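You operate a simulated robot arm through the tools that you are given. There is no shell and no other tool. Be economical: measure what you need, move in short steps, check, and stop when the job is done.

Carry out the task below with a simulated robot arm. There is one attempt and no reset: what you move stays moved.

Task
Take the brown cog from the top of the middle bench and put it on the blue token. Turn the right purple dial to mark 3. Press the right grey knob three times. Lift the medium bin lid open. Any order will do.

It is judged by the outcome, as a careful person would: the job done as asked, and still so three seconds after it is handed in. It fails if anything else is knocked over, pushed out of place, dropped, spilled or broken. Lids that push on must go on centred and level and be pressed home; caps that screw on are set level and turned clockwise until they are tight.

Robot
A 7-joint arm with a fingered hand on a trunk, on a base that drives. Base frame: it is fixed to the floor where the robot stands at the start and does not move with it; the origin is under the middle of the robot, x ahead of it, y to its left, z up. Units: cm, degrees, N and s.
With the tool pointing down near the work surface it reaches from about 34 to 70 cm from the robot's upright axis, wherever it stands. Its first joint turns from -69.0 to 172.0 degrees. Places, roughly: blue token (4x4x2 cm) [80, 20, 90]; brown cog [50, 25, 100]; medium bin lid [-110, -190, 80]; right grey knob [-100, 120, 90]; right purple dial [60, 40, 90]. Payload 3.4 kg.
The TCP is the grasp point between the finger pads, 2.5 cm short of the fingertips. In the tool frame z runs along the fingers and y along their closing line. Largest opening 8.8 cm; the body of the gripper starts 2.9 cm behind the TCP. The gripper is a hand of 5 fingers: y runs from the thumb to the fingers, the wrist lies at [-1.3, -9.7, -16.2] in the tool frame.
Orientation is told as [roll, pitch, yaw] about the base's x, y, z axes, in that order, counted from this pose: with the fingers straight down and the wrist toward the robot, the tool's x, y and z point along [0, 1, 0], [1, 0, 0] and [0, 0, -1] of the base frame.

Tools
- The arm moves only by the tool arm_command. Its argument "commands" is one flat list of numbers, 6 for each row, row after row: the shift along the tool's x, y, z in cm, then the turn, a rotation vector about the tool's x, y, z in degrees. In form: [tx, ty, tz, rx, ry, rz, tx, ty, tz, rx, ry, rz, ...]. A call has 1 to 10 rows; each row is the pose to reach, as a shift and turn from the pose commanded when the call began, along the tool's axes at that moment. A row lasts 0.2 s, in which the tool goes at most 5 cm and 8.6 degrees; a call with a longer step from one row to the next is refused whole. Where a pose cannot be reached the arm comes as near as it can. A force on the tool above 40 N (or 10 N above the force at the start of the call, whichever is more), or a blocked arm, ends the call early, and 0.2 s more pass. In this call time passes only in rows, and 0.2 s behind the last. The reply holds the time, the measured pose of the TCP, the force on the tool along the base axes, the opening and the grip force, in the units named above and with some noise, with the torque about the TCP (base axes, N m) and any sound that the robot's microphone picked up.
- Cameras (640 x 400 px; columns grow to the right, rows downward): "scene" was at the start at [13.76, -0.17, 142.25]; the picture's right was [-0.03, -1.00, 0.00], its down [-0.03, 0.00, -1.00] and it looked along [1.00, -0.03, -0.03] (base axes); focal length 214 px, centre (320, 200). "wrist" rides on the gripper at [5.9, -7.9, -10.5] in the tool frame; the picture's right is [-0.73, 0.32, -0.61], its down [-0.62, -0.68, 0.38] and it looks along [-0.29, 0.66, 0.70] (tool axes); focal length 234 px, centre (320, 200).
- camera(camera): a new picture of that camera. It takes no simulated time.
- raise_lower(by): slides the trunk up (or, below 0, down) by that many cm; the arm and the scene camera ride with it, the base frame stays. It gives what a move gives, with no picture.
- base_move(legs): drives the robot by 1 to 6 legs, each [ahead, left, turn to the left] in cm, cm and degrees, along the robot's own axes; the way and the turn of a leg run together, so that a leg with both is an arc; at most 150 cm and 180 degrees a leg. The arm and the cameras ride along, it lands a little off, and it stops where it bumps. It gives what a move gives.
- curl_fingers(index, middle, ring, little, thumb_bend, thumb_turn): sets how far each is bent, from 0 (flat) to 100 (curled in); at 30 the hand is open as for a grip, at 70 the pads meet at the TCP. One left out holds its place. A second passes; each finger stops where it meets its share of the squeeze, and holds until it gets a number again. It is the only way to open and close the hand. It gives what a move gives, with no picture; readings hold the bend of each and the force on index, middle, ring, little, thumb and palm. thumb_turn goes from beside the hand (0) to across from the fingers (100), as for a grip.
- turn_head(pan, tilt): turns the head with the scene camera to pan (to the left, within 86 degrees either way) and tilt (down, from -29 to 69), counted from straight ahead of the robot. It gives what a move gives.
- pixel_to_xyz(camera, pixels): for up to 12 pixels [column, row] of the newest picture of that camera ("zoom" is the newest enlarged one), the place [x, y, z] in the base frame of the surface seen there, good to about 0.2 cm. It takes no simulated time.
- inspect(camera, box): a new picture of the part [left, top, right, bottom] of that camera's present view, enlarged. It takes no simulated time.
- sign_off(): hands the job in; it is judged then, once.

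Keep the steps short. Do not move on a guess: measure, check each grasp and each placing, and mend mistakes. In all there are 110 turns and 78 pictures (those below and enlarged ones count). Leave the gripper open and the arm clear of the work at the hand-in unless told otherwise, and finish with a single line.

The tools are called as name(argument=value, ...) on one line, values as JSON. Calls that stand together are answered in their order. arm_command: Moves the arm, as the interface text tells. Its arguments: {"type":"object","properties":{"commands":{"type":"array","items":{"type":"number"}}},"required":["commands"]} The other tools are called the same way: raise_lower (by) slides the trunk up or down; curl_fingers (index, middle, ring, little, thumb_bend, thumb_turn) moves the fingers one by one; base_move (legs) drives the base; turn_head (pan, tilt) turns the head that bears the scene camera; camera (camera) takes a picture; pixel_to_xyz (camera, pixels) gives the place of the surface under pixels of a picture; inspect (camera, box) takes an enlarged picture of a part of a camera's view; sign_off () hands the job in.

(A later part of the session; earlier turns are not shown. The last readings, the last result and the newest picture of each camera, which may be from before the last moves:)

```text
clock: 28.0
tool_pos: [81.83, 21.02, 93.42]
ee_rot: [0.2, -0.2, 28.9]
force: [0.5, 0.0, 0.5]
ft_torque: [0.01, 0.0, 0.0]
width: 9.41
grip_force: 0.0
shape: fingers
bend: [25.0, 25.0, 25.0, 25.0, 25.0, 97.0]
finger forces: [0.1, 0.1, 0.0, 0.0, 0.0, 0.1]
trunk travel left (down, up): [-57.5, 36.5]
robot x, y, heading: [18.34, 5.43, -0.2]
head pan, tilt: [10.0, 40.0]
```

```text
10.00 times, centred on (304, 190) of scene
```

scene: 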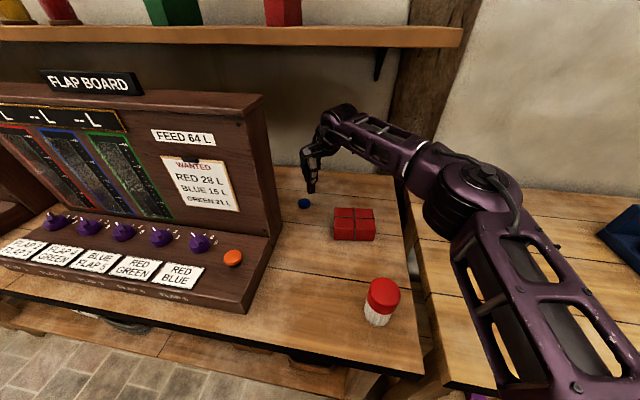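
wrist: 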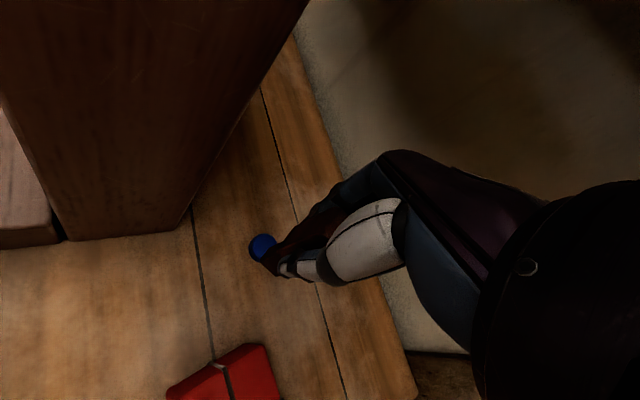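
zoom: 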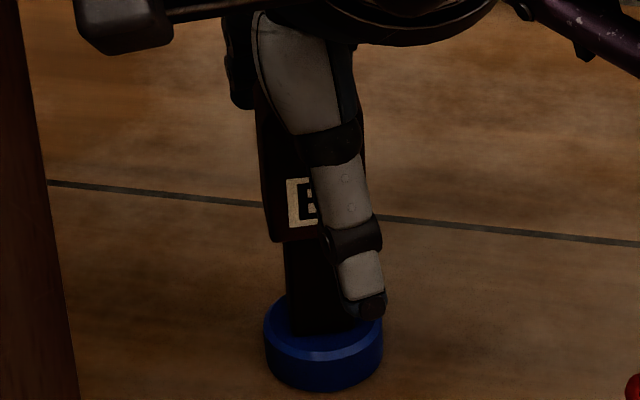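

The cog stands free. I raise the trunk 14 cm straight up, then back off.

raise_lower(by=14)

base_move(legs=[[-22, 0, 0]])

camera(camera="scene")

```text
clock: 29.6
tool_pos: [81.87, 20.99, 107.48]
ee_rot: [0.1, -0.2, 29.0]
force: [0.2, -0.5, 0.3]
ft_torque: [-0.05, -0.03, -0.01]
width: 9.4
grip_force: 0.1
shape: fingers
bend: [25.0, 25.0, 25.0, 25.0, 25.0, 97.0]
finger forces: [0.1, 0.0, 0.1, 0.0, 0.0, 0.1]
trunk travel left (down, up): [-71.5, 22.5]
robot x, y, heading: [18.33, 5.74, -0.5]
head pan, tilt: [10.0, 40.0]
```

```text
clock: 31.4
tool_pos: [59.64, 21.17, 107.43]
ee_rot: [0.1, -0.2, 28.8]
force: [-0.6, 0.4, 0.0]
ft_torque: [0.01, 0.02, 0.0]
width: 9.39
grip_force: 0.1
shape: fingers
bend: [25.0, 25.0, 25.0, 25.0, 25.0, 97.0]
finger forces: [0.0, 0.1, 0.0, 0.1, 0.1, 0.1]
trunk travel left (down, up): [-71.5, 22.5]
robot x, y, heading: [-4.65, 5.96, -0.4]
head pan, tilt: [10.0, 40.0]
```

```text
38 pictures are left
```

scene: 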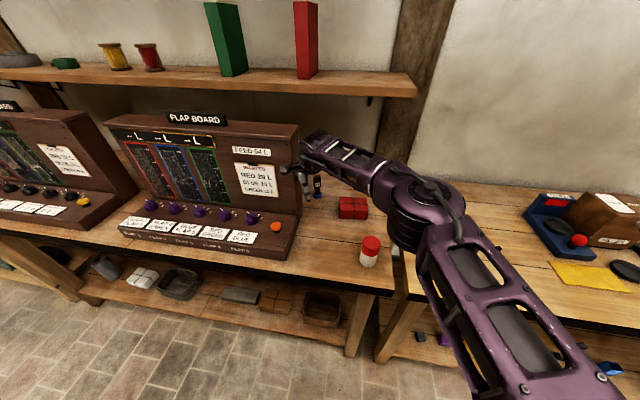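

Cog stands on the token. Now I zoom on the right purple dial near (250, 217).

inspect(camera="scene", box=[218, 195, 298, 245])

pixel_to_xyz(camera="zoom", pixels=[[255, 165], [275, 190], [240, 150], [300, 120], [270, 145], [330, 215], [200, 160], [330, 170], [300, 100], [290, 190]])

```text
8.00 times, centred on (258, 220) of scene
```

zoom: 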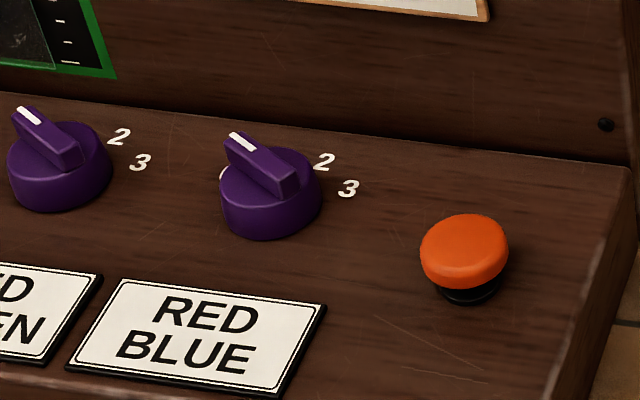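

```text
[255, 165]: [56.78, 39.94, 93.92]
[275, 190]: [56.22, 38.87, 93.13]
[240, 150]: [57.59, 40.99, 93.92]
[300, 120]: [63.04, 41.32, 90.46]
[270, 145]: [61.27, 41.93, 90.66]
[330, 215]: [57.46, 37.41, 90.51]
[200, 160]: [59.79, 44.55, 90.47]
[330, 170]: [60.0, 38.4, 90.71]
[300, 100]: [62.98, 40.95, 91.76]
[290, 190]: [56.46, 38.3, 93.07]
```

The pointer ridge points left-forward (mark 0 or so), and mark 3 is on the right. I'll grip the dial body and turn it clockwise in stages. First the base: back 15, left 24.

base_move(legs=[[-15, 0, 0], [0, 24, 0]])

arm_command(commands=[0, -4, 0, 0, 0, -6, 0, -8, 0, 0, 0, -12, -1, -12, 0, 0, 0, -18, -1, -12, 3, 0, 0, -18])

curl_fingers(index=40, middle=40, ring=20, little=20, thumb_bend=40)

camera(camera="scene")

```text
clock: 34.1
tool_pos: [44.43, 45.25, 107.55]
ee_rot: [0.0, -0.1, 28.9]
force: [-1.0, -0.1, 0.2]
ft_torque: [0.01, 0.03, -0.02]
width: 9.43
grip_force: 0.2
shape: fingers
bend: [25.0, 25.0, 25.0, 25.0, 25.0, 97.0]
finger forces: [0.1, 0.1, 0.0, 0.1, 0.0, 0.1]
trunk travel left (down, up): [-71.5, 22.5]
robot x, y, heading: [-19.24, 30.07, -0.5]
head pan, tilt: [10.0, 40.0]
```

```text
clock: 35.1
tool_pos: [34.68, 38.66, 104.44]
ee_rot: [0.1, -0.2, 46.9]
force: [-0.2, 0.9, 0.6]
ft_torque: [0.0, 0.03, -0.02]
width: 9.42
grip_force: 0.1
shape: fingers
bend: [25.0, 25.0, 25.0, 25.0, 25.0, 97.0]
finger forces: [0.0, 0.0, 0.1, 0.0, 0.0, 0.0]
trunk travel left (down, up): [-71.5, 22.5]
robot x, y, heading: [-19.53, 30.11, -0.1]
head pan, tilt: [10.0, 40.0]
```

```text
clock: 36.1
tool_pos: [34.53, 38.58, 104.57]
ee_rot: [0.1, -0.3, 46.9]
force: [0.4, 0.3, 0.0]
ft_torque: [0.01, -0.01, 0.0]
width: 6.43
grip_force: 0.1
shape: fingers
bend: [40.0, 40.0, 20.0, 20.0, 40.0, 97.0]
finger forces: [0.0, 0.1, 0.2, 0.0, 0.0, 0.1]
trunk travel left (down, up): [-71.5, 22.5]
robot x, y, heading: [-19.29, 30.11, -0.1]
head pan, tilt: [10.0, 40.0]
```

```text
36 pictures are left
```

scene: 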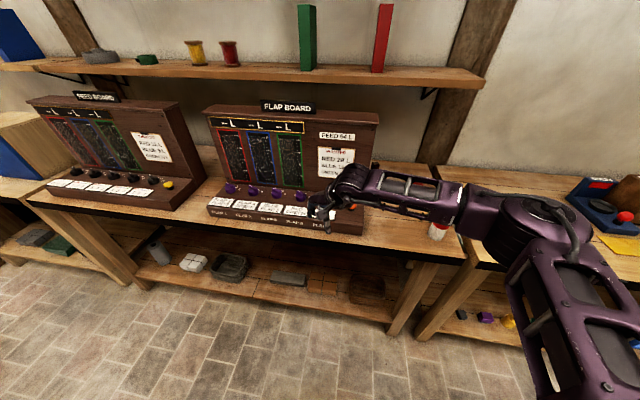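

I curl ring and little away and drive ahead 20 cm with the hand above the panel (z 104).

curl_fingers(ring=95, little=95)

base_move(legs=[[20, 0, 0]])

camera(camera="wrist")

camera(camera="scene")

```text
clock: 37.1
tool_pos: [34.48, 38.45, 104.58]
ee_rot: [0.1, -0.2, 46.9]
force: [-0.4, -0.1, 1.1]
ft_torque: [0.02, -0.02, -0.01]
width: 6.4
grip_force: 0.0
shape: fingers
bend: [40.0, 40.0, 95.0, 95.0, 40.0, 97.0]
finger forces: [0.0, 0.0, 0.1, 0.0, 0.0, 0.0]
trunk travel left (down, up): [-71.5, 22.5]
robot x, y, heading: [-19.29, 29.72, -0.2]
head pan, tilt: [10.0, 40.0]
```

```text
clock: 38.7
tool_pos: [54.63, 38.46, 104.41]
ee_rot: [0.1, -0.2, 46.8]
force: [-0.3, 0.2, 0.2]
ft_torque: [0.0, 0.01, 0.02]
width: 6.41
grip_force: 0.0
shape: fingers
bend: [40.0, 40.0, 95.0, 95.0, 40.0, 97.0]
finger forces: [0.0, 0.0, 0.0, 0.0, 0.0, 0.0]
trunk travel left (down, up): [-71.5, 22.5]
robot x, y, heading: [0.58, 29.66, -0.3]
head pan, tilt: [10.0, 40.0]
```

```text
35 pictures are left
```

wrist: 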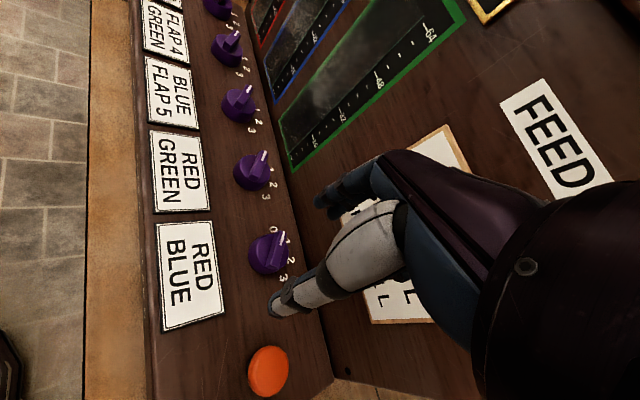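

```text
34 pictures are left
```

scene: 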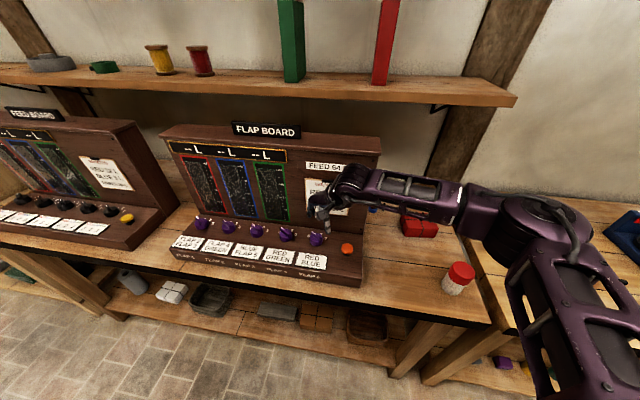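

The wrist camera sees the dial and marks. I zoom.

inspect(camera="wrist", box=[220, 205, 320, 290])

pixel_to_xyz(camera="zoom", pixels=[[340, 130], [385, 190], [410, 270], [370, 345], [180, 245], [240, 200], [320, 110], [220, 235], [300, 240]])

```text
4.71 times, centred on (270, 248) of wrist
```

zoom: 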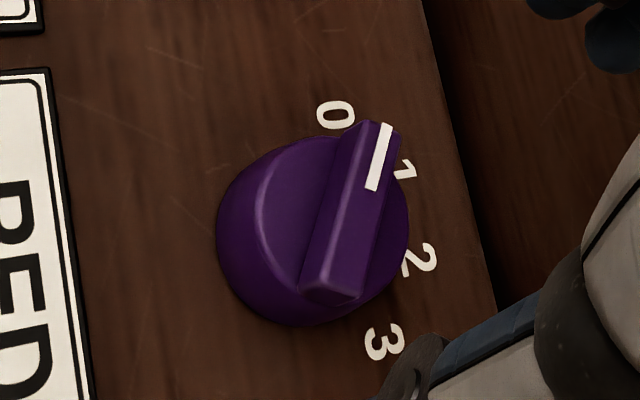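

```text
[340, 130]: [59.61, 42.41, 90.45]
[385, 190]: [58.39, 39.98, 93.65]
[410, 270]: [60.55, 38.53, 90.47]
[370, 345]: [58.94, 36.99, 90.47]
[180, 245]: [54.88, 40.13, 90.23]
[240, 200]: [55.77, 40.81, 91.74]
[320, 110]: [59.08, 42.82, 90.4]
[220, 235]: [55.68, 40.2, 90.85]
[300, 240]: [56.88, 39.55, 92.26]
```

pixel_to_xyz(camera="zoom", pixels=[[335, 115], [405, 170], [423, 258], [382, 342], [380, 135], [370, 185], [335, 280], [350, 240], [265, 290], [390, 250], [300, 318], [290, 160]])

```text
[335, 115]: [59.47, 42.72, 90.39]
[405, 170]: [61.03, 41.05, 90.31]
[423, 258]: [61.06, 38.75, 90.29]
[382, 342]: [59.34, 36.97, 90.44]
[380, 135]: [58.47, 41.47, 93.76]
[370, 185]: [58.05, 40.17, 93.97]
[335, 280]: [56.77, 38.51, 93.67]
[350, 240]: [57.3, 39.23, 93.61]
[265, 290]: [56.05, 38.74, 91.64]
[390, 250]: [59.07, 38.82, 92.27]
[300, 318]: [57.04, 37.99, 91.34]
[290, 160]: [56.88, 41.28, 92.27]
```

Marks sit at ±20°/±60° about the axis (57.75, 39.85); the pointer is at mark 0, so −120° (clockwise) is needed. I lower the trunk 6 cm and centre over the dial.

raise_lower(by=-6)

arm_command(commands=[-1.31, 3.15, 0, 0, 0, 0, -1.31, 3.15, 1, 0, 0, 0])

inspect(camera="wrist", box=[200, 180, 360, 320])

```text
clock: 39.7
tool_pos: [54.71, 38.44, 98.39]
ee_rot: [0.1, -0.4, 46.9]
force: [-0.3, -0.1, 0.7]
ft_torque: [-0.02, 0.03, 0.02]
width: 6.41
grip_force: 0.0
shape: fingers
bend: [40.0, 40.0, 95.0, 95.0, 40.0, 97.0]
finger forces: [0.0, 0.0, 0.1, 0.1, 0.0, 0.0]
trunk travel left (down, up): [-65.5, 28.5]
robot x, y, heading: [0.75, 29.55, -0.3]
head pan, tilt: [10.0, 40.0]
```

```text
clock: 40.3
tool_pos: [57.7, 39.81, 97.54]
ee_rot: [0.0, -0.4, 46.8]
force: [0.7, -0.1, -0.1]
ft_torque: [0.01, 0.0, 0.03]
width: 6.35
grip_force: 0.0
shape: fingers
bend: [40.0, 40.0, 95.0, 95.0, 40.0, 97.0]
finger forces: [0.1, 0.0, 0.0, 0.0, 0.1, 0.0]
trunk travel left (down, up): [-65.5, 28.5]
robot x, y, heading: [0.8, 29.48, -0.3]
head pan, tilt: [10.0, 40.0]
```

```text
2.86 times, centred on (280, 250) of wrist
```

zoom: 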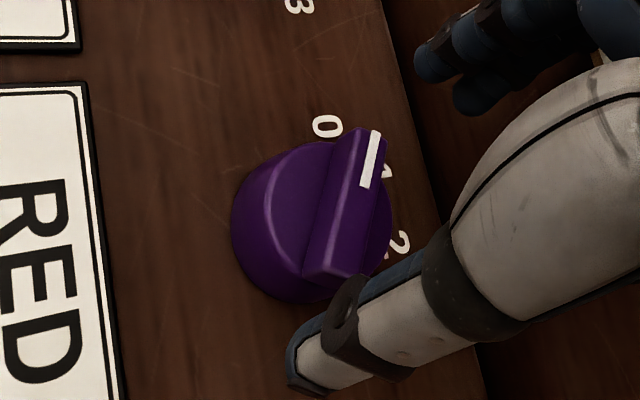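

Centred. I descend to TCP z 93.8.

arm_command(commands=[0, 0, 1.5, 0, 0, 0, 0, 0, 2.8, 0, 0, 0, 0, 0, 3.8, 0, 0, 0])

curl_fingers(index=70, middle=70, thumb_bend=70)

camera(camera="wrist")

```text
clock: 41.1
tool_pos: [57.78, 39.74, 93.62]
ee_rot: [0.1, -0.3, 46.8]
force: [-0.3, -1.2, -0.6]
ft_torque: [-0.01, 0.02, -0.03]
width: 6.4
grip_force: 0.0
shape: fingers
bend: [40.0, 40.0, 95.0, 95.0, 40.0, 97.0]
finger forces: [0.0, 0.0, 0.1, 0.0, 0.2, 0.0]
trunk travel left (down, up): [-65.5, 28.5]
robot x, y, heading: [0.94, 30.02, 0.1]
head pan, tilt: [10.0, 40.0]
```

```text
clock: 42.1
tool_pos: [57.93, 39.94, 93.72]
ee_rot: [0.1, -0.2, 47.0]
force: [5.6, 3.8, 1.5]
ft_torque: [0.14, -0.26, 0.01]
width: 3.22
grip_force: 15.0
shape: fingers
bend: [55.0, 59.0, 95.0, 95.0, 57.0, 96.0]
finger forces: [9.0, 9.0, 0.0, 0.1, 11.4, 0.1]
trunk travel left (down, up): [-65.5, 28.5]
robot x, y, heading: [0.99, 29.97, -0.5]
head pan, tilt: [10.0, 40.0]
```

```text
31 pictures are left
```

wrist: 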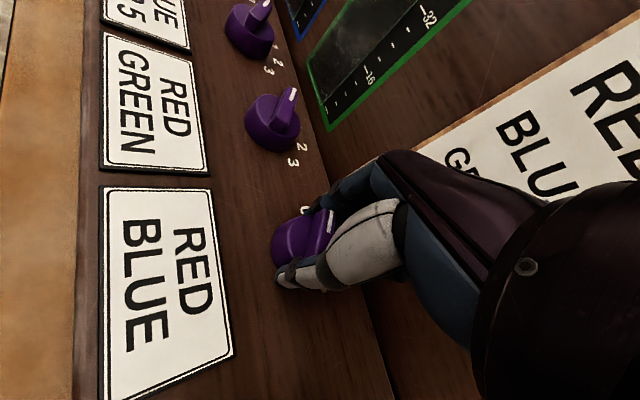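

Firm grip (9/9/11 N). I turn the hand 56° clockwise in small rows.

arm_command(commands=[0, 0, 0, 0, 0, 7, 0, 0, 0, 0, 0, 14, 0, 0, 0, 0, 0, 21, 0, 0, 0, 0, 0, 28, 0, 0, 0, 0, 0, 35, 0, 0, 0, 0, 0, 42, 0, 0, 0, 0, 0, 49, 0, 0, 0, 0, 0, 56])

inspect(camera="wrist", box=[200, 150, 400, 320])

```text
clock: 43.9
tool_pos: [57.87, 39.66, 93.81]
ee_rot: [0.2, -0.1, -9.3]
force: [4.3, 0.0, 5.6]
ft_torque: [-0.1, -0.25, 0.02]
width: 3.21
grip_force: 15.0
shape: fingers
bend: [55.0, 60.0, 95.0, 95.0, 58.0, 95.0]
finger forces: [9.0, 8.2, 0.1, 0.0, 12.9, 0.1]
trunk travel left (down, up): [-65.5, 28.5]
robot x, y, heading: [0.82, 29.6, -0.3]
head pan, tilt: [10.0, 40.0]
```

```text
2.35 times, centred on (300, 235) of wrist
```

zoom: 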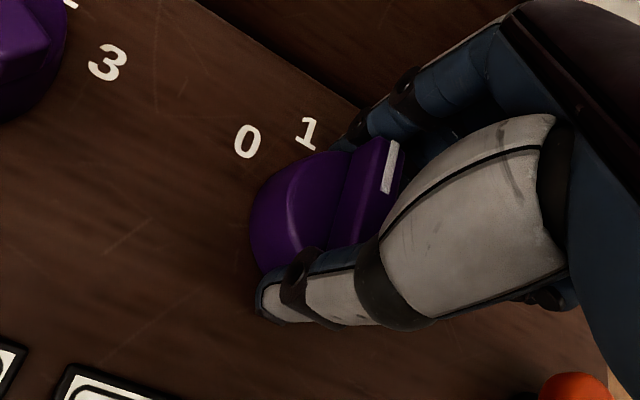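

The dial follows. I keep turning another 35°.

arm_command(commands=[0, 0, 0, 0, 0, 7, 0, 0, 0, 0, 0, 14, 0, 0, 0, 0, 0, 21, 0, 0, 0, 0, 0, 28, 0, 0, 0, 0, 0, 35])

```text
clock: 45.1
tool_pos: [57.76, 39.85, 93.7]
ee_rot: [0.3, 0.1, -44.3]
force: [0.2, -2.6, 1.4]
ft_torque: [-0.21, -0.13, 0.01]
width: 3.25
grip_force: 14.9
shape: fingers
bend: [55.0, 60.0, 95.0, 95.0, 57.0, 96.0]
finger forces: [7.8, 8.5, 0.1, 0.1, 13.4, 0.0]
trunk travel left (down, up): [-65.5, 28.5]
robot x, y, heading: [1.04, 29.83, -0.4]
head pan, tilt: [10.0, 40.0]
```

It still reaches well. I turn the remaining 29°.

arm_command(commands=[0, 0, 0, 0, 0, 7, 0, 0, 0, 0, 0, 14, 0, 0, 0, 0, 0, 21, 0, 0, 0, 0, 0, 29])

inspect(camera="wrist", box=[200, 150, 400, 320])

```text
clock: 46.1
tool_pos: [55.53, 35.42, 93.44]
ee_rot: [0.3, 0.3, -73.1]
force: [-0.5, -0.3, 0.7]
ft_torque: [-0.03, 0.04, 0.0]
width: 0.02
grip_force: 0.1
shape: fingers
bend: [70.0, 70.0, 95.0, 95.0, 70.0, 98.0]
finger forces: [0.0, 0.0, 0.1, 0.0, 0.1, 0.1]
out of reach, approached as far as the arm can: row 2, 3, 4
trunk travel left (down, up): [-65.5, 28.5]
robot x, y, heading: [0.6, 29.83, -0.3]
head pan, tilt: [10.0, 40.0]
```

```text
2.35 times, centred on (300, 235) of wrist
```

zoom: 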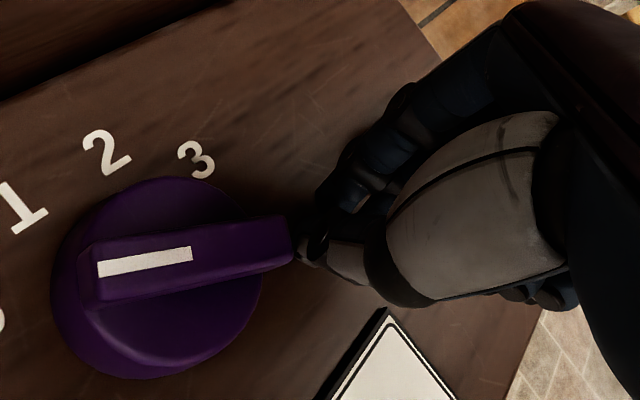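

The hand slid off the dial at its reach limit. I lift the trunk 6 cm and look.

raise_lower(by=6)

camera(camera="wrist")

pixel_to_xyz(camera="wrist", pixels=[[320, 200]])

```text
clock: 47.1
tool_pos: [55.45, 35.56, 99.49]
ee_rot: [0.4, 0.4, -72.9]
force: [0.4, -0.4, 0.9]
ft_torque: [-0.01, 0.02, 0.02]
width: 0.01
grip_force: 0.0
shape: fingers
bend: [70.0, 70.0, 95.0, 95.0, 70.0, 98.0]
finger forces: [0.0, 0.1, 0.0, 0.1, 0.0, 0.0]
trunk travel left (down, up): [-71.5, 22.5]
robot x, y, heading: [0.76, 29.8, -0.3]
head pan, tilt: [10.0, 40.0]
```

```text
28 pictures are left
```

wrist: 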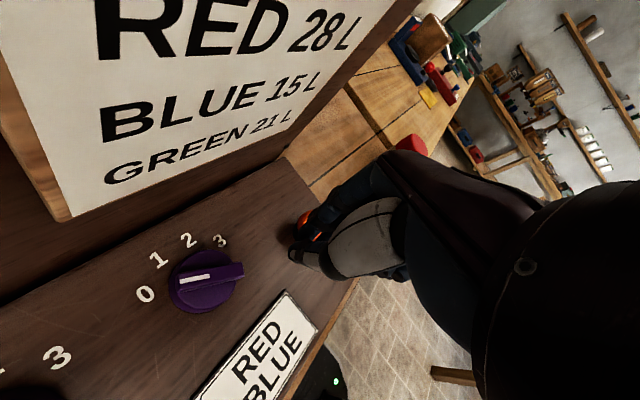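

```text
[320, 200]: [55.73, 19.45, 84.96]
```

The dial slipped back to between 0 and 1. I reopen the fingers, recentre and yaw back to about +47°.

curl_fingers(index=40, middle=40, thumb_bend=40)

arm_command(commands=[0, 0, 0, 0, 0, -7, 0.5, -0.5, 0, 0, 0, -14, 1.2, -1.2, 0, 0, 0, -21, 2, -2, 0, 0, 0, -28, 2.8, -2.8, 0, 0, 0, -36, 3.45, -3.44, 0, 0, 0, -44, 3.45, -3.44, 0, 0, 0, -52, 3.45, -3.44, 0, 0, 0, -60, 3.45, -3.44, 0, 0, 0, -68, 3.45, -3.44, 0, 0, 0, -76])

arm_command(commands=[0, 0, 0, 0, 0, -7.5, 0, 0, 0, 0, 0, -15, 0, 0, 0, 0, 0, -22.5, 0, 0, 0, 0, 0, -30, 0, 0, 0, 0, 0, -37, 0, 0, 0, 0, 0, -44, 0, 0, 0, 0, 0, -50])

inspect(camera="wrist", box=[200, 180, 360, 320])

```text
clock: 48.1
tool_pos: [55.48, 35.51, 99.57]
ee_rot: [0.4, 0.5, -73.0]
force: [0.1, 0.7, -0.3]
ft_torque: [0.03, 0.01, 0.0]
width: 6.31
grip_force: 0.1
shape: fingers
bend: [40.0, 40.0, 95.0, 95.0, 40.0, 98.0]
finger forces: [0.1, 0.1, 0.0, 0.0, 0.0, 0.1]
trunk travel left (down, up): [-71.5, 22.5]
robot x, y, heading: [1.35, 29.96, -0.3]
head pan, tilt: [10.0, 40.0]
```

```text
clock: 50.3
tool_pos: [57.56, 39.66, 99.72]
ee_rot: [0.7, -0.4, 3.2]
force: [-6.0, -2.1, 0.2]
ft_torque: [0.04, -0.1, -0.18]
width: 6.29
grip_force: 2.7
shape: fingers
bend: [40.0, 43.0, 95.0, 95.0, 40.0, 98.0]
finger forces: [0.1, 6.3, 0.1, 0.0, 0.0, 0.1]
trunk travel left (down, up): [-71.5, 22.5]
robot x, y, heading: [0.81, 30.05, -0.2]
head pan, tilt: [10.0, 40.0]
```

```text
clock: 51.9
tool_pos: [57.8, 39.81, 99.54]
ee_rot: [0.2, -0.7, 53.0]
force: [0.1, 0.4, 0.6]
ft_torque: [0.0, -0.01, 0.02]
width: 6.33
grip_force: 0.0
shape: fingers
bend: [40.0, 40.0, 95.0, 95.0, 40.0, 98.0]
finger forces: [0.0, 0.0, 0.0, 0.0, 0.0, 0.1]
trunk travel left (down, up): [-71.5, 22.5]
robot x, y, heading: [0.86, 29.97, -0.2]
head pan, tilt: [10.0, 40.0]
```

```text
2.86 times, centred on (280, 250) of wrist
```

zoom: 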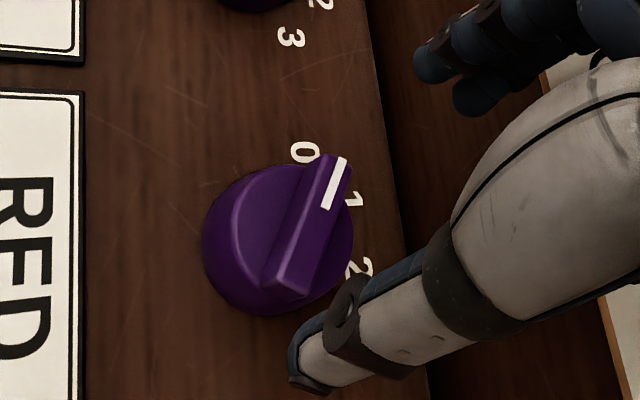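

At yaw 53°, centred. I lower by the trunk 5.8 cm and grip again.

raise_lower(by=-5.8)

curl_fingers(index=72, middle=72, thumb_bend=72)

arm_command(commands=[0, 0, 0, 0, 0, 7, 0, 0, 0, 0, 0, 14, 0, 0, 0, 0, 0, 21, 0, 0, 0, 0, 0, 28, 0, 0, 0, 0, 0, 35, 0, 0, 0, 0, 0, 42, 0, 0, 0, 0, 0, 49, 0, 0, 0, 0, 0, 56, 0, 0, 0, 0, 0, 63, 0, 0, 0, 0, 0, 70])

arm_command(commands=[0, 0, 0, 0, 0, 7, 0, 0, 0, 0, 0, 14, 0, 0, 0, 0, 0, 20])

inspect(camera="wrist", box=[180, 150, 400, 320])

```text
clock: 52.9
tool_pos: [57.73, 39.89, 93.8]
ee_rot: [0.1, -0.5, 53.0]
force: [-0.2, 0.1, 0.5]
ft_torque: [0.0, 0.02, -0.01]
width: 6.32
grip_force: 0.0
shape: fingers
bend: [40.0, 40.0, 95.0, 95.0, 40.0, 98.0]
finger forces: [0.1, 0.1, 0.0, 0.0, 0.1, 0.1]
trunk travel left (down, up): [-65.7, 28.3]
robot x, y, heading: [0.99, 30.18, 0.1]
head pan, tilt: [10.0, 40.0]
```

```text
clock: 53.9
tool_pos: [58.01, 39.98, 93.64]
ee_rot: [0.1, -0.6, 53.0]
force: [9.3, 6.4, 3.1]
ft_torque: [0.16, -0.23, 0.03]
width: 3.12
grip_force: 16.0
shape: fingers
bend: [55.0, 59.0, 95.0, 95.0, 57.0, 96.0]
finger forces: [10.7, 10.7, 0.1, 0.1, 11.4, 0.0]
trunk travel left (down, up): [-65.7, 28.3]
robot x, y, heading: [1.22, 29.83, -0.2]
head pan, tilt: [10.0, 40.0]
```

```text
clock: 56.1
tool_pos: [57.79, 39.76, 93.66]
ee_rot: [0.6, -0.1, -17.2]
force: [8.0, -2.3, 7.2]
ft_torque: [-0.13, -0.3, -0.02]
width: 3.13
grip_force: 16.4
shape: fingers
bend: [54.0, 59.0, 95.0, 95.0, 58.0, 95.0]
finger forces: [10.8, 9.8, 0.0, 0.0, 11.8, 0.0]
trunk travel left (down, up): [-65.7, 28.3]
robot x, y, heading: [1.03, 30.16, -0.4]
head pan, tilt: [10.0, 40.0]
```

```text
clock: 56.9
tool_pos: [57.9, 39.68, 93.67]
ee_rot: [0.5, 0.2, -37.2]
force: [2.6, -5.9, 4.1]
ft_torque: [-0.21, -0.19, -0.02]
width: 3.16
grip_force: 16.6
shape: fingers
bend: [54.0, 59.0, 95.0, 95.0, 58.0, 95.0]
finger forces: [9.7, 10.1, 0.0, 0.0, 13.0, 0.0]
trunk travel left (down, up): [-65.7, 28.3]
robot x, y, heading: [0.97, 29.96, -0.4]
head pan, tilt: [10.0, 40.0]
```

```text
2.35 times, centred on (290, 235) of wrist
```

zoom: 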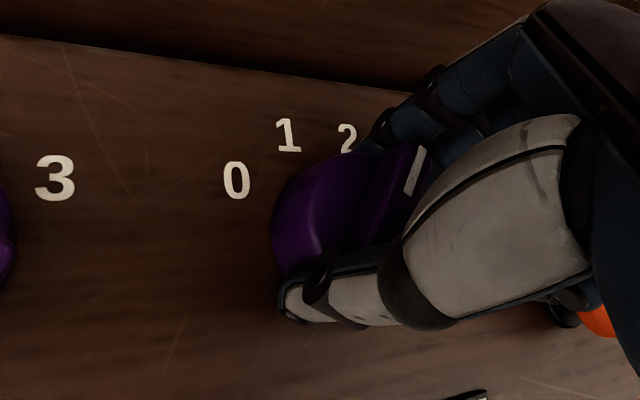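

The pointer is now ~25° short of mark 3. I release, lift 3.2 cm, wind the hand back 42° and regrip.

curl_fingers(index=46, middle=48, thumb_bend=44)

raise_lower(by=3.2)

arm_command(commands=[0, 0, 0, 0, 0, -7, 0, 0, 0, 0, 0, -14, 0, 0, 0, 0, 0, -21, 0, 0, 0, 0, 0, -28, 0, 0, 0, 0, 0, -35, 0, 0, 0, 0, 0, -42])

inspect(camera="wrist", box=[180, 150, 400, 320])

```text
clock: 57.9
tool_pos: [57.73, 39.85, 93.77]
ee_rot: [0.6, 0.0, -37.0]
force: [0.2, -0.2, 0.7]
ft_torque: [0.01, 0.03, -0.01]
width: 5.22
grip_force: 0.1
shape: fingers
bend: [46.0, 48.0, 95.0, 95.0, 44.0, 97.0]
finger forces: [0.1, 0.0, 0.0, 0.0, 0.0, 0.0]
trunk travel left (down, up): [-65.7, 28.3]
robot x, y, heading: [0.52, 29.54, -0.4]
head pan, tilt: [10.0, 40.0]
```

```text
clock: 58.7
tool_pos: [57.73, 39.89, 97.03]
ee_rot: [0.6, 0.1, -37.0]
force: [-0.7, -0.7, -0.5]
ft_torque: [-0.01, 0.01, 0.0]
width: 5.21
grip_force: 0.3
shape: fingers
bend: [46.0, 48.0, 95.0, 95.0, 44.0, 97.0]
finger forces: [0.0, 0.0, 0.0, 0.0, 0.0, 0.0]
trunk travel left (down, up): [-68.9, 25.1]
robot x, y, heading: [0.61, 29.94, -0.6]
head pan, tilt: [10.0, 40.0]
```

```text
clock: 60.1
tool_pos: [57.63, 39.75, 96.96]
ee_rot: [0.7, -0.3, 5.1]
force: [0.5, 0.5, -0.1]
ft_torque: [0.0, 0.02, -0.01]
width: 5.21
grip_force: 0.1
shape: fingers
bend: [46.0, 48.0, 95.0, 95.0, 44.0, 97.0]
finger forces: [0.1, 0.1, 0.1, 0.0, 0.1, 0.0]
trunk travel left (down, up): [-68.9, 25.1]
robot x, y, heading: [0.74, 29.73, -0.3]
head pan, tilt: [10.0, 40.0]
```

```text
2.35 times, centred on (290, 235) of wrist
```

zoom: 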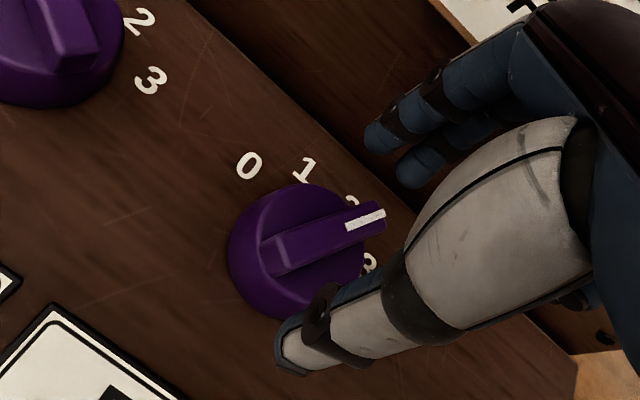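

pixel_to_xyz(camera="zoom", pixels=[[375, 215], [350, 225], [275, 257], [300, 247], [320, 237], [371, 262], [352, 200], [248, 165]])

```text
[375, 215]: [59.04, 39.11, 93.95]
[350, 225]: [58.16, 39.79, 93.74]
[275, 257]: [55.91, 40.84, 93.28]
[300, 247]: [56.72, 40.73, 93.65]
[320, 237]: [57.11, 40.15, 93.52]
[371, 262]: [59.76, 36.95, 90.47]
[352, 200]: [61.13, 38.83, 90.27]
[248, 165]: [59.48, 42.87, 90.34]
```

Ridge now at −29°; mark 3 at −60°. I lower, grip, and turn 32° more.

raise_lower(by=-3.2)

curl_fingers(index=72, middle=72, thumb_bend=72)

arm_command(commands=[0, 0, 0, 0, 0, 7, 0, 0, 0, 0, 0, 14, 0, 0, 0, 0, 0, 21, 0, 0, 0, 0, 0, 28, 0, 0, 0, 0, 0, 33])

curl_fingers(index=46, middle=48, thumb_bend=44)

raise_lower(by=4)

inspect(camera="wrist", box=[180, 150, 400, 320])

```text
clock: 60.8
tool_pos: [57.5, 39.79, 93.71]
ee_rot: [0.4, -0.3, 5.0]
force: [0.3, -0.2, 0.1]
ft_torque: [0.0, -0.03, -0.01]
width: 5.23
grip_force: 0.0
shape: fingers
bend: [46.0, 48.0, 95.0, 95.0, 44.0, 97.0]
finger forces: [0.1, 0.0, 0.0, 0.0, 0.0, 0.1]
trunk travel left (down, up): [-65.7, 28.3]
robot x, y, heading: [0.75, 29.98, -0.2]
head pan, tilt: [10.0, 40.0]
```

```text
clock: 61.8
tool_pos: [57.92, 39.67, 93.66]
ee_rot: [0.7, -0.3, 4.9]
force: [12.5, -1.3, 4.6]
ft_torque: [-0.05, -0.28, -0.02]
width: 3.16
grip_force: 15.0
shape: fingers
bend: [55.0, 60.0, 95.0, 95.0, 57.0, 96.0]
finger forces: [10.7, 10.6, 0.0, 0.0, 8.9, 0.0]
trunk travel left (down, up): [-65.7, 28.3]
robot x, y, heading: [0.64, 29.53, -0.2]
head pan, tilt: [10.0, 40.0]
```

```text
clock: 63.0
tool_pos: [57.77, 39.8, 93.6]
ee_rot: [0.7, 0.1, -28.1]
force: [12.2, -3.1, 6.7]
ft_torque: [-0.09, -0.33, 0.23]
width: 3.2
grip_force: 16.8
shape: fingers
bend: [55.0, 58.0, 95.0, 95.0, 57.0, 98.0]
finger forces: [11.5, 10.7, 0.0, 0.0, 9.9, 0.0]
trunk travel left (down, up): [-65.7, 28.3]
robot x, y, heading: [0.76, 29.9, -0.6]
head pan, tilt: [10.0, 40.0]
```

```text
clock: 64.0
tool_pos: [57.7, 39.79, 93.84]
ee_rot: [0.6, 0.1, -28.0]
force: [-0.8, -0.2, -0.3]
ft_torque: [-0.01, 0.02, 0.01]
width: 5.21
grip_force: 0.1
shape: fingers
bend: [46.0, 48.0, 95.0, 95.0, 44.0, 98.0]
finger forces: [0.0, 0.0, 0.0, 0.0, 0.1, 0.0]
trunk travel left (down, up): [-65.7, 28.3]
robot x, y, heading: [0.83, 29.9, -0.1]
head pan, tilt: [10.0, 40.0]
```

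```text
clock: 64.9
tool_pos: [57.64, 39.85, 97.67]
ee_rot: [0.6, 0.1, -28.0]
force: [-0.2, 0.4, -1.0]
ft_torque: [-0.01, 0.0, 0.0]
width: 5.2
grip_force: 0.1
shape: fingers
bend: [46.0, 48.0, 95.0, 95.0, 44.0, 98.0]
finger forces: [0.1, 0.0, 0.0, 0.0, 0.1, 0.1]
trunk travel left (down, up): [-69.7, 24.3]
robot x, y, heading: [0.75, 30.01, -0.3]
head pan, tilt: [10.0, 40.0]
```

```text
2.35 times, centred on (290, 235) of wrist
```

zoom: 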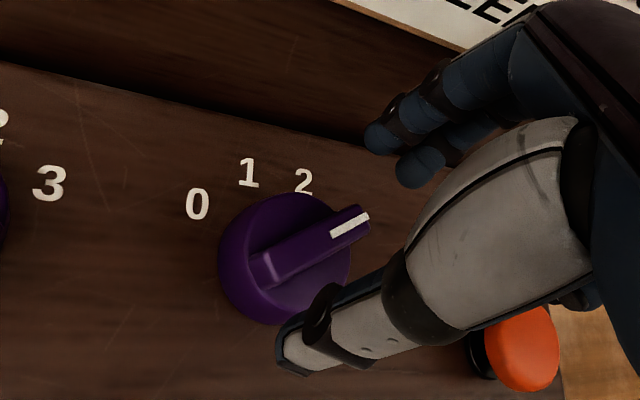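

pixel_to_xyz(camera="zoom", pixels=[[360, 217], [335, 232], [265, 272], [300, 253], [303, 180], [197, 204], [248, 172]])

```text
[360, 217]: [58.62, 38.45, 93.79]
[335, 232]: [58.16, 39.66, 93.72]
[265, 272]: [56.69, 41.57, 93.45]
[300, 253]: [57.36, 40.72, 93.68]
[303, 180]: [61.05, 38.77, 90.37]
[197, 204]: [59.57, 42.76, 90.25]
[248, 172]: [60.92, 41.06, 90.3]
```

Ridge is at −58°, on mark 3, and the torque showed the end stop. Dial done. I raise, back away and fold the arm in.

raise_lower(by=8)

base_move(legs=[[-35, 0, 0]])

arm_command(commands=[-1.3, -3.5, 0, 0, 0, -7, -2.6, -7, 0, 0, 0, -14, -4, -10.5, 0, 0, 0, -21, -5.3, -14.1, 0, 0, 0, -28, -5.3, -14.1, 0, 0, 0, -35])

base_move(legs=[[0, 0, 90]])

turn_head(pan=50, tilt=25)

camera(camera="scene")

```text
clock: 66.0
tool_pos: [57.67, 39.76, 105.84]
ee_rot: [0.6, 0.0, -28.0]
force: [-0.2, -0.6, 0.0]
ft_torque: [0.01, -0.01, -0.02]
width: 5.22
grip_force: 0.0
shape: fingers
bend: [46.0, 48.0, 95.0, 95.0, 44.0, 98.0]
finger forces: [0.1, 0.0, 0.0, 0.1, 0.0, 0.0]
trunk travel left (down, up): [-77.7, 16.3]
robot x, y, heading: [1.01, 29.9, -0.3]
head pan, tilt: [10.0, 40.0]
```

```text
clock: 68.3
tool_pos: [22.58, 39.59, 105.8]
ee_rot: [0.7, 0.0, -28.3]
force: [-0.3, -1.0, -0.6]
ft_torque: [0.0, 0.02, -0.01]
width: 5.21
grip_force: 0.0
shape: fingers
bend: [46.0, 48.0, 95.0, 95.0, 44.0, 98.0]
finger forces: [0.0, 0.0, 0.0, 0.1, 0.0, 0.0]
trunk travel left (down, up): [-77.7, 16.3]
robot x, y, heading: [-34.38, 30.2, -0.9]
head pan, tilt: [10.0, 40.0]
```

```text
clock: 69.5
tool_pos: [7.76, 41.55, 105.95]
ee_rot: [0.5, -0.4, 6.7]
force: [0.4, -0.1, -0.7]
ft_torque: [0.02, -0.01, 0.0]
width: 5.21
grip_force: 0.1
shape: fingers
bend: [46.0, 48.0, 95.0, 95.0, 44.0, 98.0]
finger forces: [0.0, 0.0, 0.0, 0.0, 0.0, 0.1]
trunk travel left (down, up): [-77.7, 16.3]
robot x, y, heading: [-34.14, 30.02, -0.8]
head pan, tilt: [10.0, 40.0]
```

```text
clock: 73.8
tool_pos: [-46.77, 71.99, 105.82]
ee_rot: [0.5, -0.4, 97.9]
force: [-0.6, 0.2, -0.2]
ft_torque: [-0.03, 0.0, 0.02]
width: 5.22
grip_force: 0.0
shape: fingers
bend: [46.0, 48.0, 95.0, 95.0, 44.0, 98.0]
finger forces: [0.0, 0.1, 0.0, 0.0, 0.0, 0.0]
trunk travel left (down, up): [-77.7, 16.3]
robot x, y, heading: [-33.97, 30.18, 90.6]
head pan, tilt: [10.0, 40.0]
```

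```text
clock: 74.9
tool_pos: [-46.6, 72.06, 106.08]
ee_rot: [0.5, -0.4, 97.8]
force: [0.4, -1.3, 0.6]
ft_torque: [0.0, -0.02, -0.01]
width: 5.22
grip_force: 0.0
shape: fingers
bend: [46.0, 48.0, 95.0, 95.0, 44.0, 98.0]
finger forces: [0.0, 0.1, 0.0, 0.1, 0.1, 0.0]
trunk travel left (down, up): [-77.7, 16.3]
robot x, y, heading: [-34.2, 30.12, 90.8]
head pan, tilt: [50.0, 25.0]
```

```text
23 pictures are left
```

scene: 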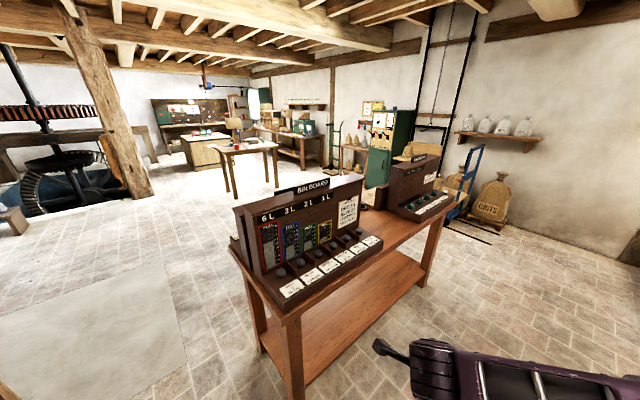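

A "BIN BOARD" bench with grey knobs. I zoom on it.

inspect(camera="scene", box=[225, 170, 465, 320])

pixel_to_xyz(camera="scene", pixels=[[280, 270], [359, 232], [318, 252], [374, 237], [290, 290], [405, 212], [440, 195], [300, 320], [425, 285], [232, 210], [362, 180]])

```text
2.67 times, centred on (345, 245) of scene
```

zoom: 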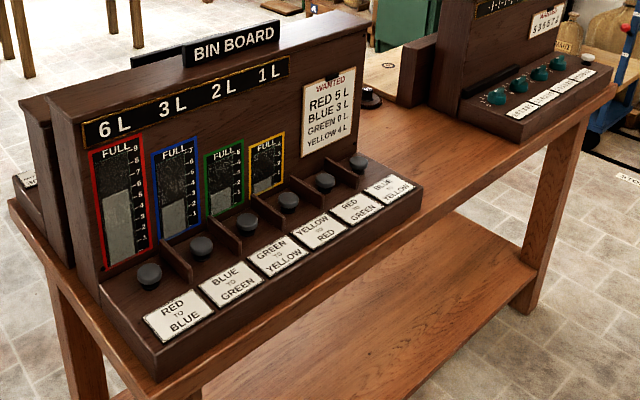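

```text
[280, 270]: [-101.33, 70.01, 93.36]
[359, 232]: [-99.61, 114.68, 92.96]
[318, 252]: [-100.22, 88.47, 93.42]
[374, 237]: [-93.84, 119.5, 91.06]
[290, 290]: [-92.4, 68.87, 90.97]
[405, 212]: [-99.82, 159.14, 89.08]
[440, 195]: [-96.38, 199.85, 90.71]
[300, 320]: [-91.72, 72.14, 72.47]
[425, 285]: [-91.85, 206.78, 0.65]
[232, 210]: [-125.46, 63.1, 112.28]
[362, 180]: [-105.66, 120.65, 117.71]
```

The right grey knob is at about (-99.6, 114.7, 93). I drive along and turn to face that bench.

base_move(legs=[[93, 0, 0], [0, 0, 90]])

turn_head(pan=5, tilt=38)

curl_fingers(index=70, middle=70, thumb_bend=70)

camera(camera="scene")

```text
clock: 83.6
tool_pos: [-76.42, 111.81, 105.97]
ee_rot: [0.5, -0.4, -173.2]
force: [1.0, 0.3, -0.3]
ft_torque: [0.01, 0.01, 0.0]
width: 5.2
grip_force: 0.1
shape: fingers
bend: [46.0, 48.0, 95.0, 95.0, 44.0, 98.0]
finger forces: [0.1, 0.0, 0.1, 0.1, 0.1, 0.0]
trunk travel left (down, up): [-77.7, 16.3]
robot x, y, heading: [-34.66, 123.45, 179.7]
head pan, tilt: [50.0, 25.0]
```

```text
clock: 84.7
tool_pos: [-76.39, 111.69, 105.94]
ee_rot: [0.6, -0.4, -173.2]
force: [-0.1, 0.1, 0.7]
ft_torque: [0.02, -0.02, 0.0]
width: 5.18
grip_force: 0.1
shape: fingers
bend: [46.0, 48.0, 95.0, 95.0, 44.0, 98.0]
finger forces: [0.1, 0.0, 0.0, 0.0, 0.0, 0.1]
trunk travel left (down, up): [-77.7, 16.3]
robot x, y, heading: [-34.21, 123.53, 179.4]
head pan, tilt: [5.0, 38.0]
```

```text
clock: 85.7
tool_pos: [-76.36, 111.71, 105.95]
ee_rot: [0.5, -0.3, -173.2]
force: [-0.6, 0.5, 0.4]
ft_torque: [-0.04, 0.01, -0.02]
width: 0.0
grip_force: 0.0
shape: fingers
bend: [70.0, 70.0, 95.0, 95.0, 70.0, 98.0]
finger forces: [0.1, 0.1, 0.0, 0.0, 0.1, 0.0]
trunk travel left (down, up): [-77.7, 16.3]
robot x, y, heading: [-34.1, 123.32, 179.4]
head pan, tilt: [5.0, 38.0]
```

```text
21 pictures are left
```

scene: 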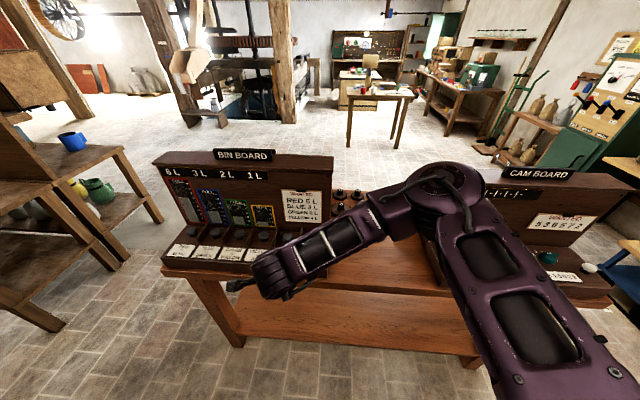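

The knob is hidden behind the forearm. I drive 12 ahead and 3 right, then use the wrist camera.

base_move(legs=[[12, -3, 0]])

camera(camera="wrist")

```text
clock: 86.9
tool_pos: [-88.3, 114.81, 105.97]
ee_rot: [0.5, -0.5, -173.1]
force: [0.7, -0.3, 0.7]
ft_torque: [0.0, -0.02, 0.02]
width: 0.02
grip_force: 0.0
shape: fingers
bend: [70.0, 70.0, 95.0, 95.0, 70.0, 98.0]
finger forces: [0.1, 0.0, 0.1, 0.1, 0.0, 0.1]
trunk travel left (down, up): [-77.7, 16.3]
robot x, y, heading: [-46.66, 126.25, 179.5]
head pan, tilt: [5.0, 38.0]
```

```text
20 pictures are left
```

wrist: 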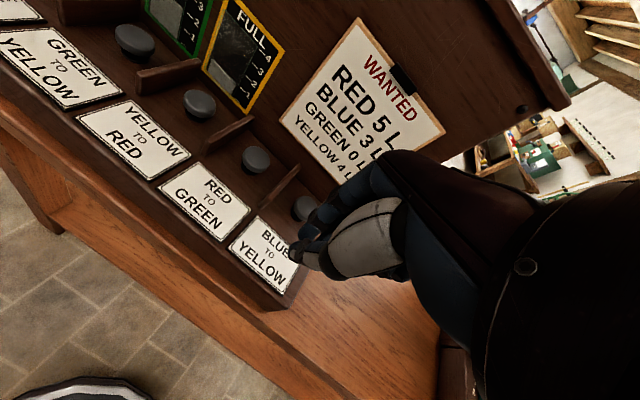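

Target knob is at about (304, 207), behind the fingertips. I measure it and its neighbour.

pixel_to_xyz(camera="wrist", pixels=[[304, 203], [299, 212], [256, 157], [262, 168], [199, 102], [275, 205], [290, 178]])

inspect(camera="wrist", box=[220, 130, 340, 230])

```text
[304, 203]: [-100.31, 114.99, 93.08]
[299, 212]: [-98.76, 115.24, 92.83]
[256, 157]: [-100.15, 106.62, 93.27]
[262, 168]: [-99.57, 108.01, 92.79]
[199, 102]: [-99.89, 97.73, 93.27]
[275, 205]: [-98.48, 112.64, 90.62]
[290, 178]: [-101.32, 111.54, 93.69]
```

```text
4.00 times, centred on (280, 180) of wrist
```

zoom: 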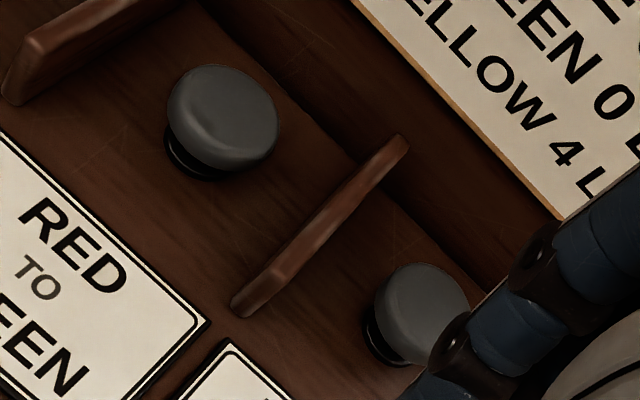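

pixel_to_xyz(camera="zoom", pixels=[[403, 145], [440, 215], [450, 150], [225, 105], [415, 305], [375, 310], [235, 305]])

```text
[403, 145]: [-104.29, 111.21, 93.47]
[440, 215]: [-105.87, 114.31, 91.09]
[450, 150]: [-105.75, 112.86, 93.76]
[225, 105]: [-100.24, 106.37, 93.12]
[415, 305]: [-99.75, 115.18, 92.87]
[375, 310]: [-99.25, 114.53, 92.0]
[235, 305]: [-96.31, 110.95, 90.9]
```

Board face is 5.6 cm behind the knob (−100.1, 115.4): enough room. I move over the knob and lower to z 98.

arm_command(commands=[-0.7, 3.75, 0, 0, 0, 0, -1.3, 7.5, 0, 0, 0, 0, -1.97, 11.25, 0, 0, 0, 0])

raise_lower(by=-8.5)

inspect(camera="wrist", box=[200, 150, 400, 310])

```text
clock: 87.7
tool_pos: [-99.87, 115.39, 105.93]
ee_rot: [0.4, -0.3, -173.1]
force: [-0.2, -0.6, -0.1]
ft_torque: [0.03, -0.01, 0.03]
width: 0.0
grip_force: 0.0
shape: fingers
bend: [70.0, 70.0, 95.0, 95.0, 70.0, 98.0]
finger forces: [0.0, 0.1, 0.1, 0.1, 0.0, 0.1]
trunk travel left (down, up): [-77.7, 16.3]
robot x, y, heading: [-46.4, 126.5, 179.5]
head pan, tilt: [5.0, 38.0]
```

```text
clock: 88.9
tool_pos: [-99.71, 115.27, 97.42]
ee_rot: [0.6, -0.4, -173.1]
force: [0.0, -0.1, 0.7]
ft_torque: [0.01, 0.03, -0.02]
width: 0.0
grip_force: 0.1
shape: fingers
bend: [70.0, 70.0, 95.0, 95.0, 70.0, 98.0]
finger forces: [0.1, 0.1, 0.1, 0.0, 0.1, 0.1]
trunk travel left (down, up): [-69.2, 24.8]
robot x, y, heading: [-46.85, 126.51, 179.6]
head pan, tilt: [5.0, 38.0]
```

```text
2.50 times, centred on (300, 230) of wrist
```

zoom: 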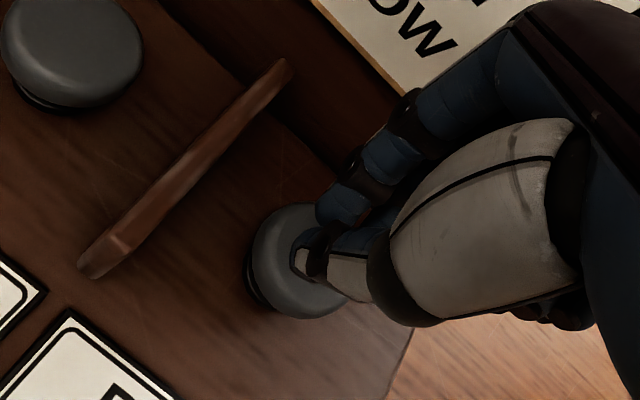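

Fingertips are right over the knob. First press, in small downward rows.

arm_command(commands=[0, 0, 1, 0, 0, 0, 0, 0, 1.6, 0, 0, 0, 0, 0, 2, 0, 0, 0, 0, 0, 2.4, 0, 0, 0, 0, 0, 2.8, 0, 0, 0, 0, 0, 3.1, 0, 0, 0])

```text
clock: 90.3
tool_pos: [-99.74, 115.37, 94.94]
ee_rot: [0.8, -0.9, -173.1]
force: [-8.7, -1.7, 34.4]
ft_torque: [-0.28, 0.38, -0.01]
width: 0.01
grip_force: 17.8
shape: fingers
bend: [71.0, 70.0, 95.0, 95.0, 70.0, 97.0]
finger forces: [29.5, 4.2, 0.0, 0.0, 1.6, 0.1]
trunk travel left (down, up): [-69.2, 24.8]
robot x, y, heading: [-46.5, 126.32, 179.6]
head pan, tilt: [5.0, 38.0]
heard: click
```

A click at 34 N. I lift off fully.

arm_command(commands=[0, 0, -1, 0, 0, 0, 0, 0, -2, 0, 0, 0, 0, 0, -3.1, 0, 0, 0, 0, 0, -3.1, 0, 0, 0])

inspect(camera="wrist", box=[200, 150, 400, 310])

```text
clock: 91.3
tool_pos: [-99.72, 115.43, 97.43]
ee_rot: [0.5, -0.3, -173.2]
force: [-0.1, 0.0, 0.6]
ft_torque: [0.01, 0.01, 0.0]
width: 0.0
grip_force: 0.1
shape: fingers
bend: [70.0, 70.0, 95.0, 95.0, 70.0, 97.0]
finger forces: [0.0, 0.1, 0.0, 0.0, 0.1, 0.0]
trunk travel left (down, up): [-69.2, 24.8]
robot x, y, heading: [-46.23, 126.27, 179.6]
head pan, tilt: [5.0, 38.0]
```

```text
2.50 times, centred on (300, 230) of wrist
```

zoom: 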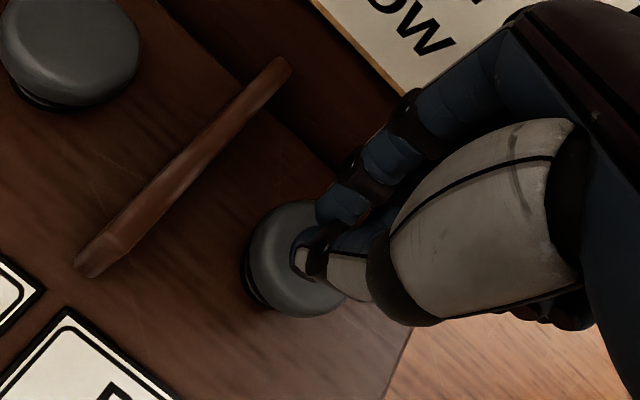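

The knob sprang back. Second press and release, then third.

arm_command(commands=[0, 0, 1, 0, 0, 0, 0, 0, 1.6, 0, 0, 0, 0, 0, 2, 0, 0, 0, 0, 0, 2.4, 0, 0, 0, 0, 0, 2.8, 0, 0, 0, 0, 0, 3.1, 0, 0, 0])

arm_command(commands=[0, 0, -1, 0, 0, 0, 0, 0, -2, 0, 0, 0, 0, 0, -3.1, 0, 0, 0, 0, 0, -3.1, 0, 0, 0])

```text
clock: 92.7
tool_pos: [-99.68, 115.52, 94.94]
ee_rot: [0.6, -0.9, -173.2]
force: [-7.6, -0.5, 30.9]
ft_torque: [-0.23, 0.31, -0.1]
width: 0.0
grip_force: 15.1
shape: fingers
bend: [71.0, 70.0, 95.0, 95.0, 70.0, 97.0]
finger forces: [25.3, 4.2, 0.0, 0.0, 1.2, 0.0]
trunk travel left (down, up): [-69.2, 24.8]
robot x, y, heading: [-46.39, 126.12, 179.6]
head pan, tilt: [5.0, 38.0]
heard: click
```

```text
clock: 93.7
tool_pos: [-99.66, 115.52, 97.3]
ee_rot: [0.6, -0.3, -173.1]
force: [-0.2, -0.3, 1.0]
ft_torque: [0.0, -0.02, 0.03]
width: 0.0
grip_force: 0.0
shape: fingers
bend: [70.0, 70.0, 95.0, 95.0, 70.0, 97.0]
finger forces: [0.0, 0.0, 0.1, 0.0, 0.1, 0.0]
trunk travel left (down, up): [-69.2, 24.8]
robot x, y, heading: [-45.93, 126.68, 179.6]
head pan, tilt: [5.0, 38.0]
```

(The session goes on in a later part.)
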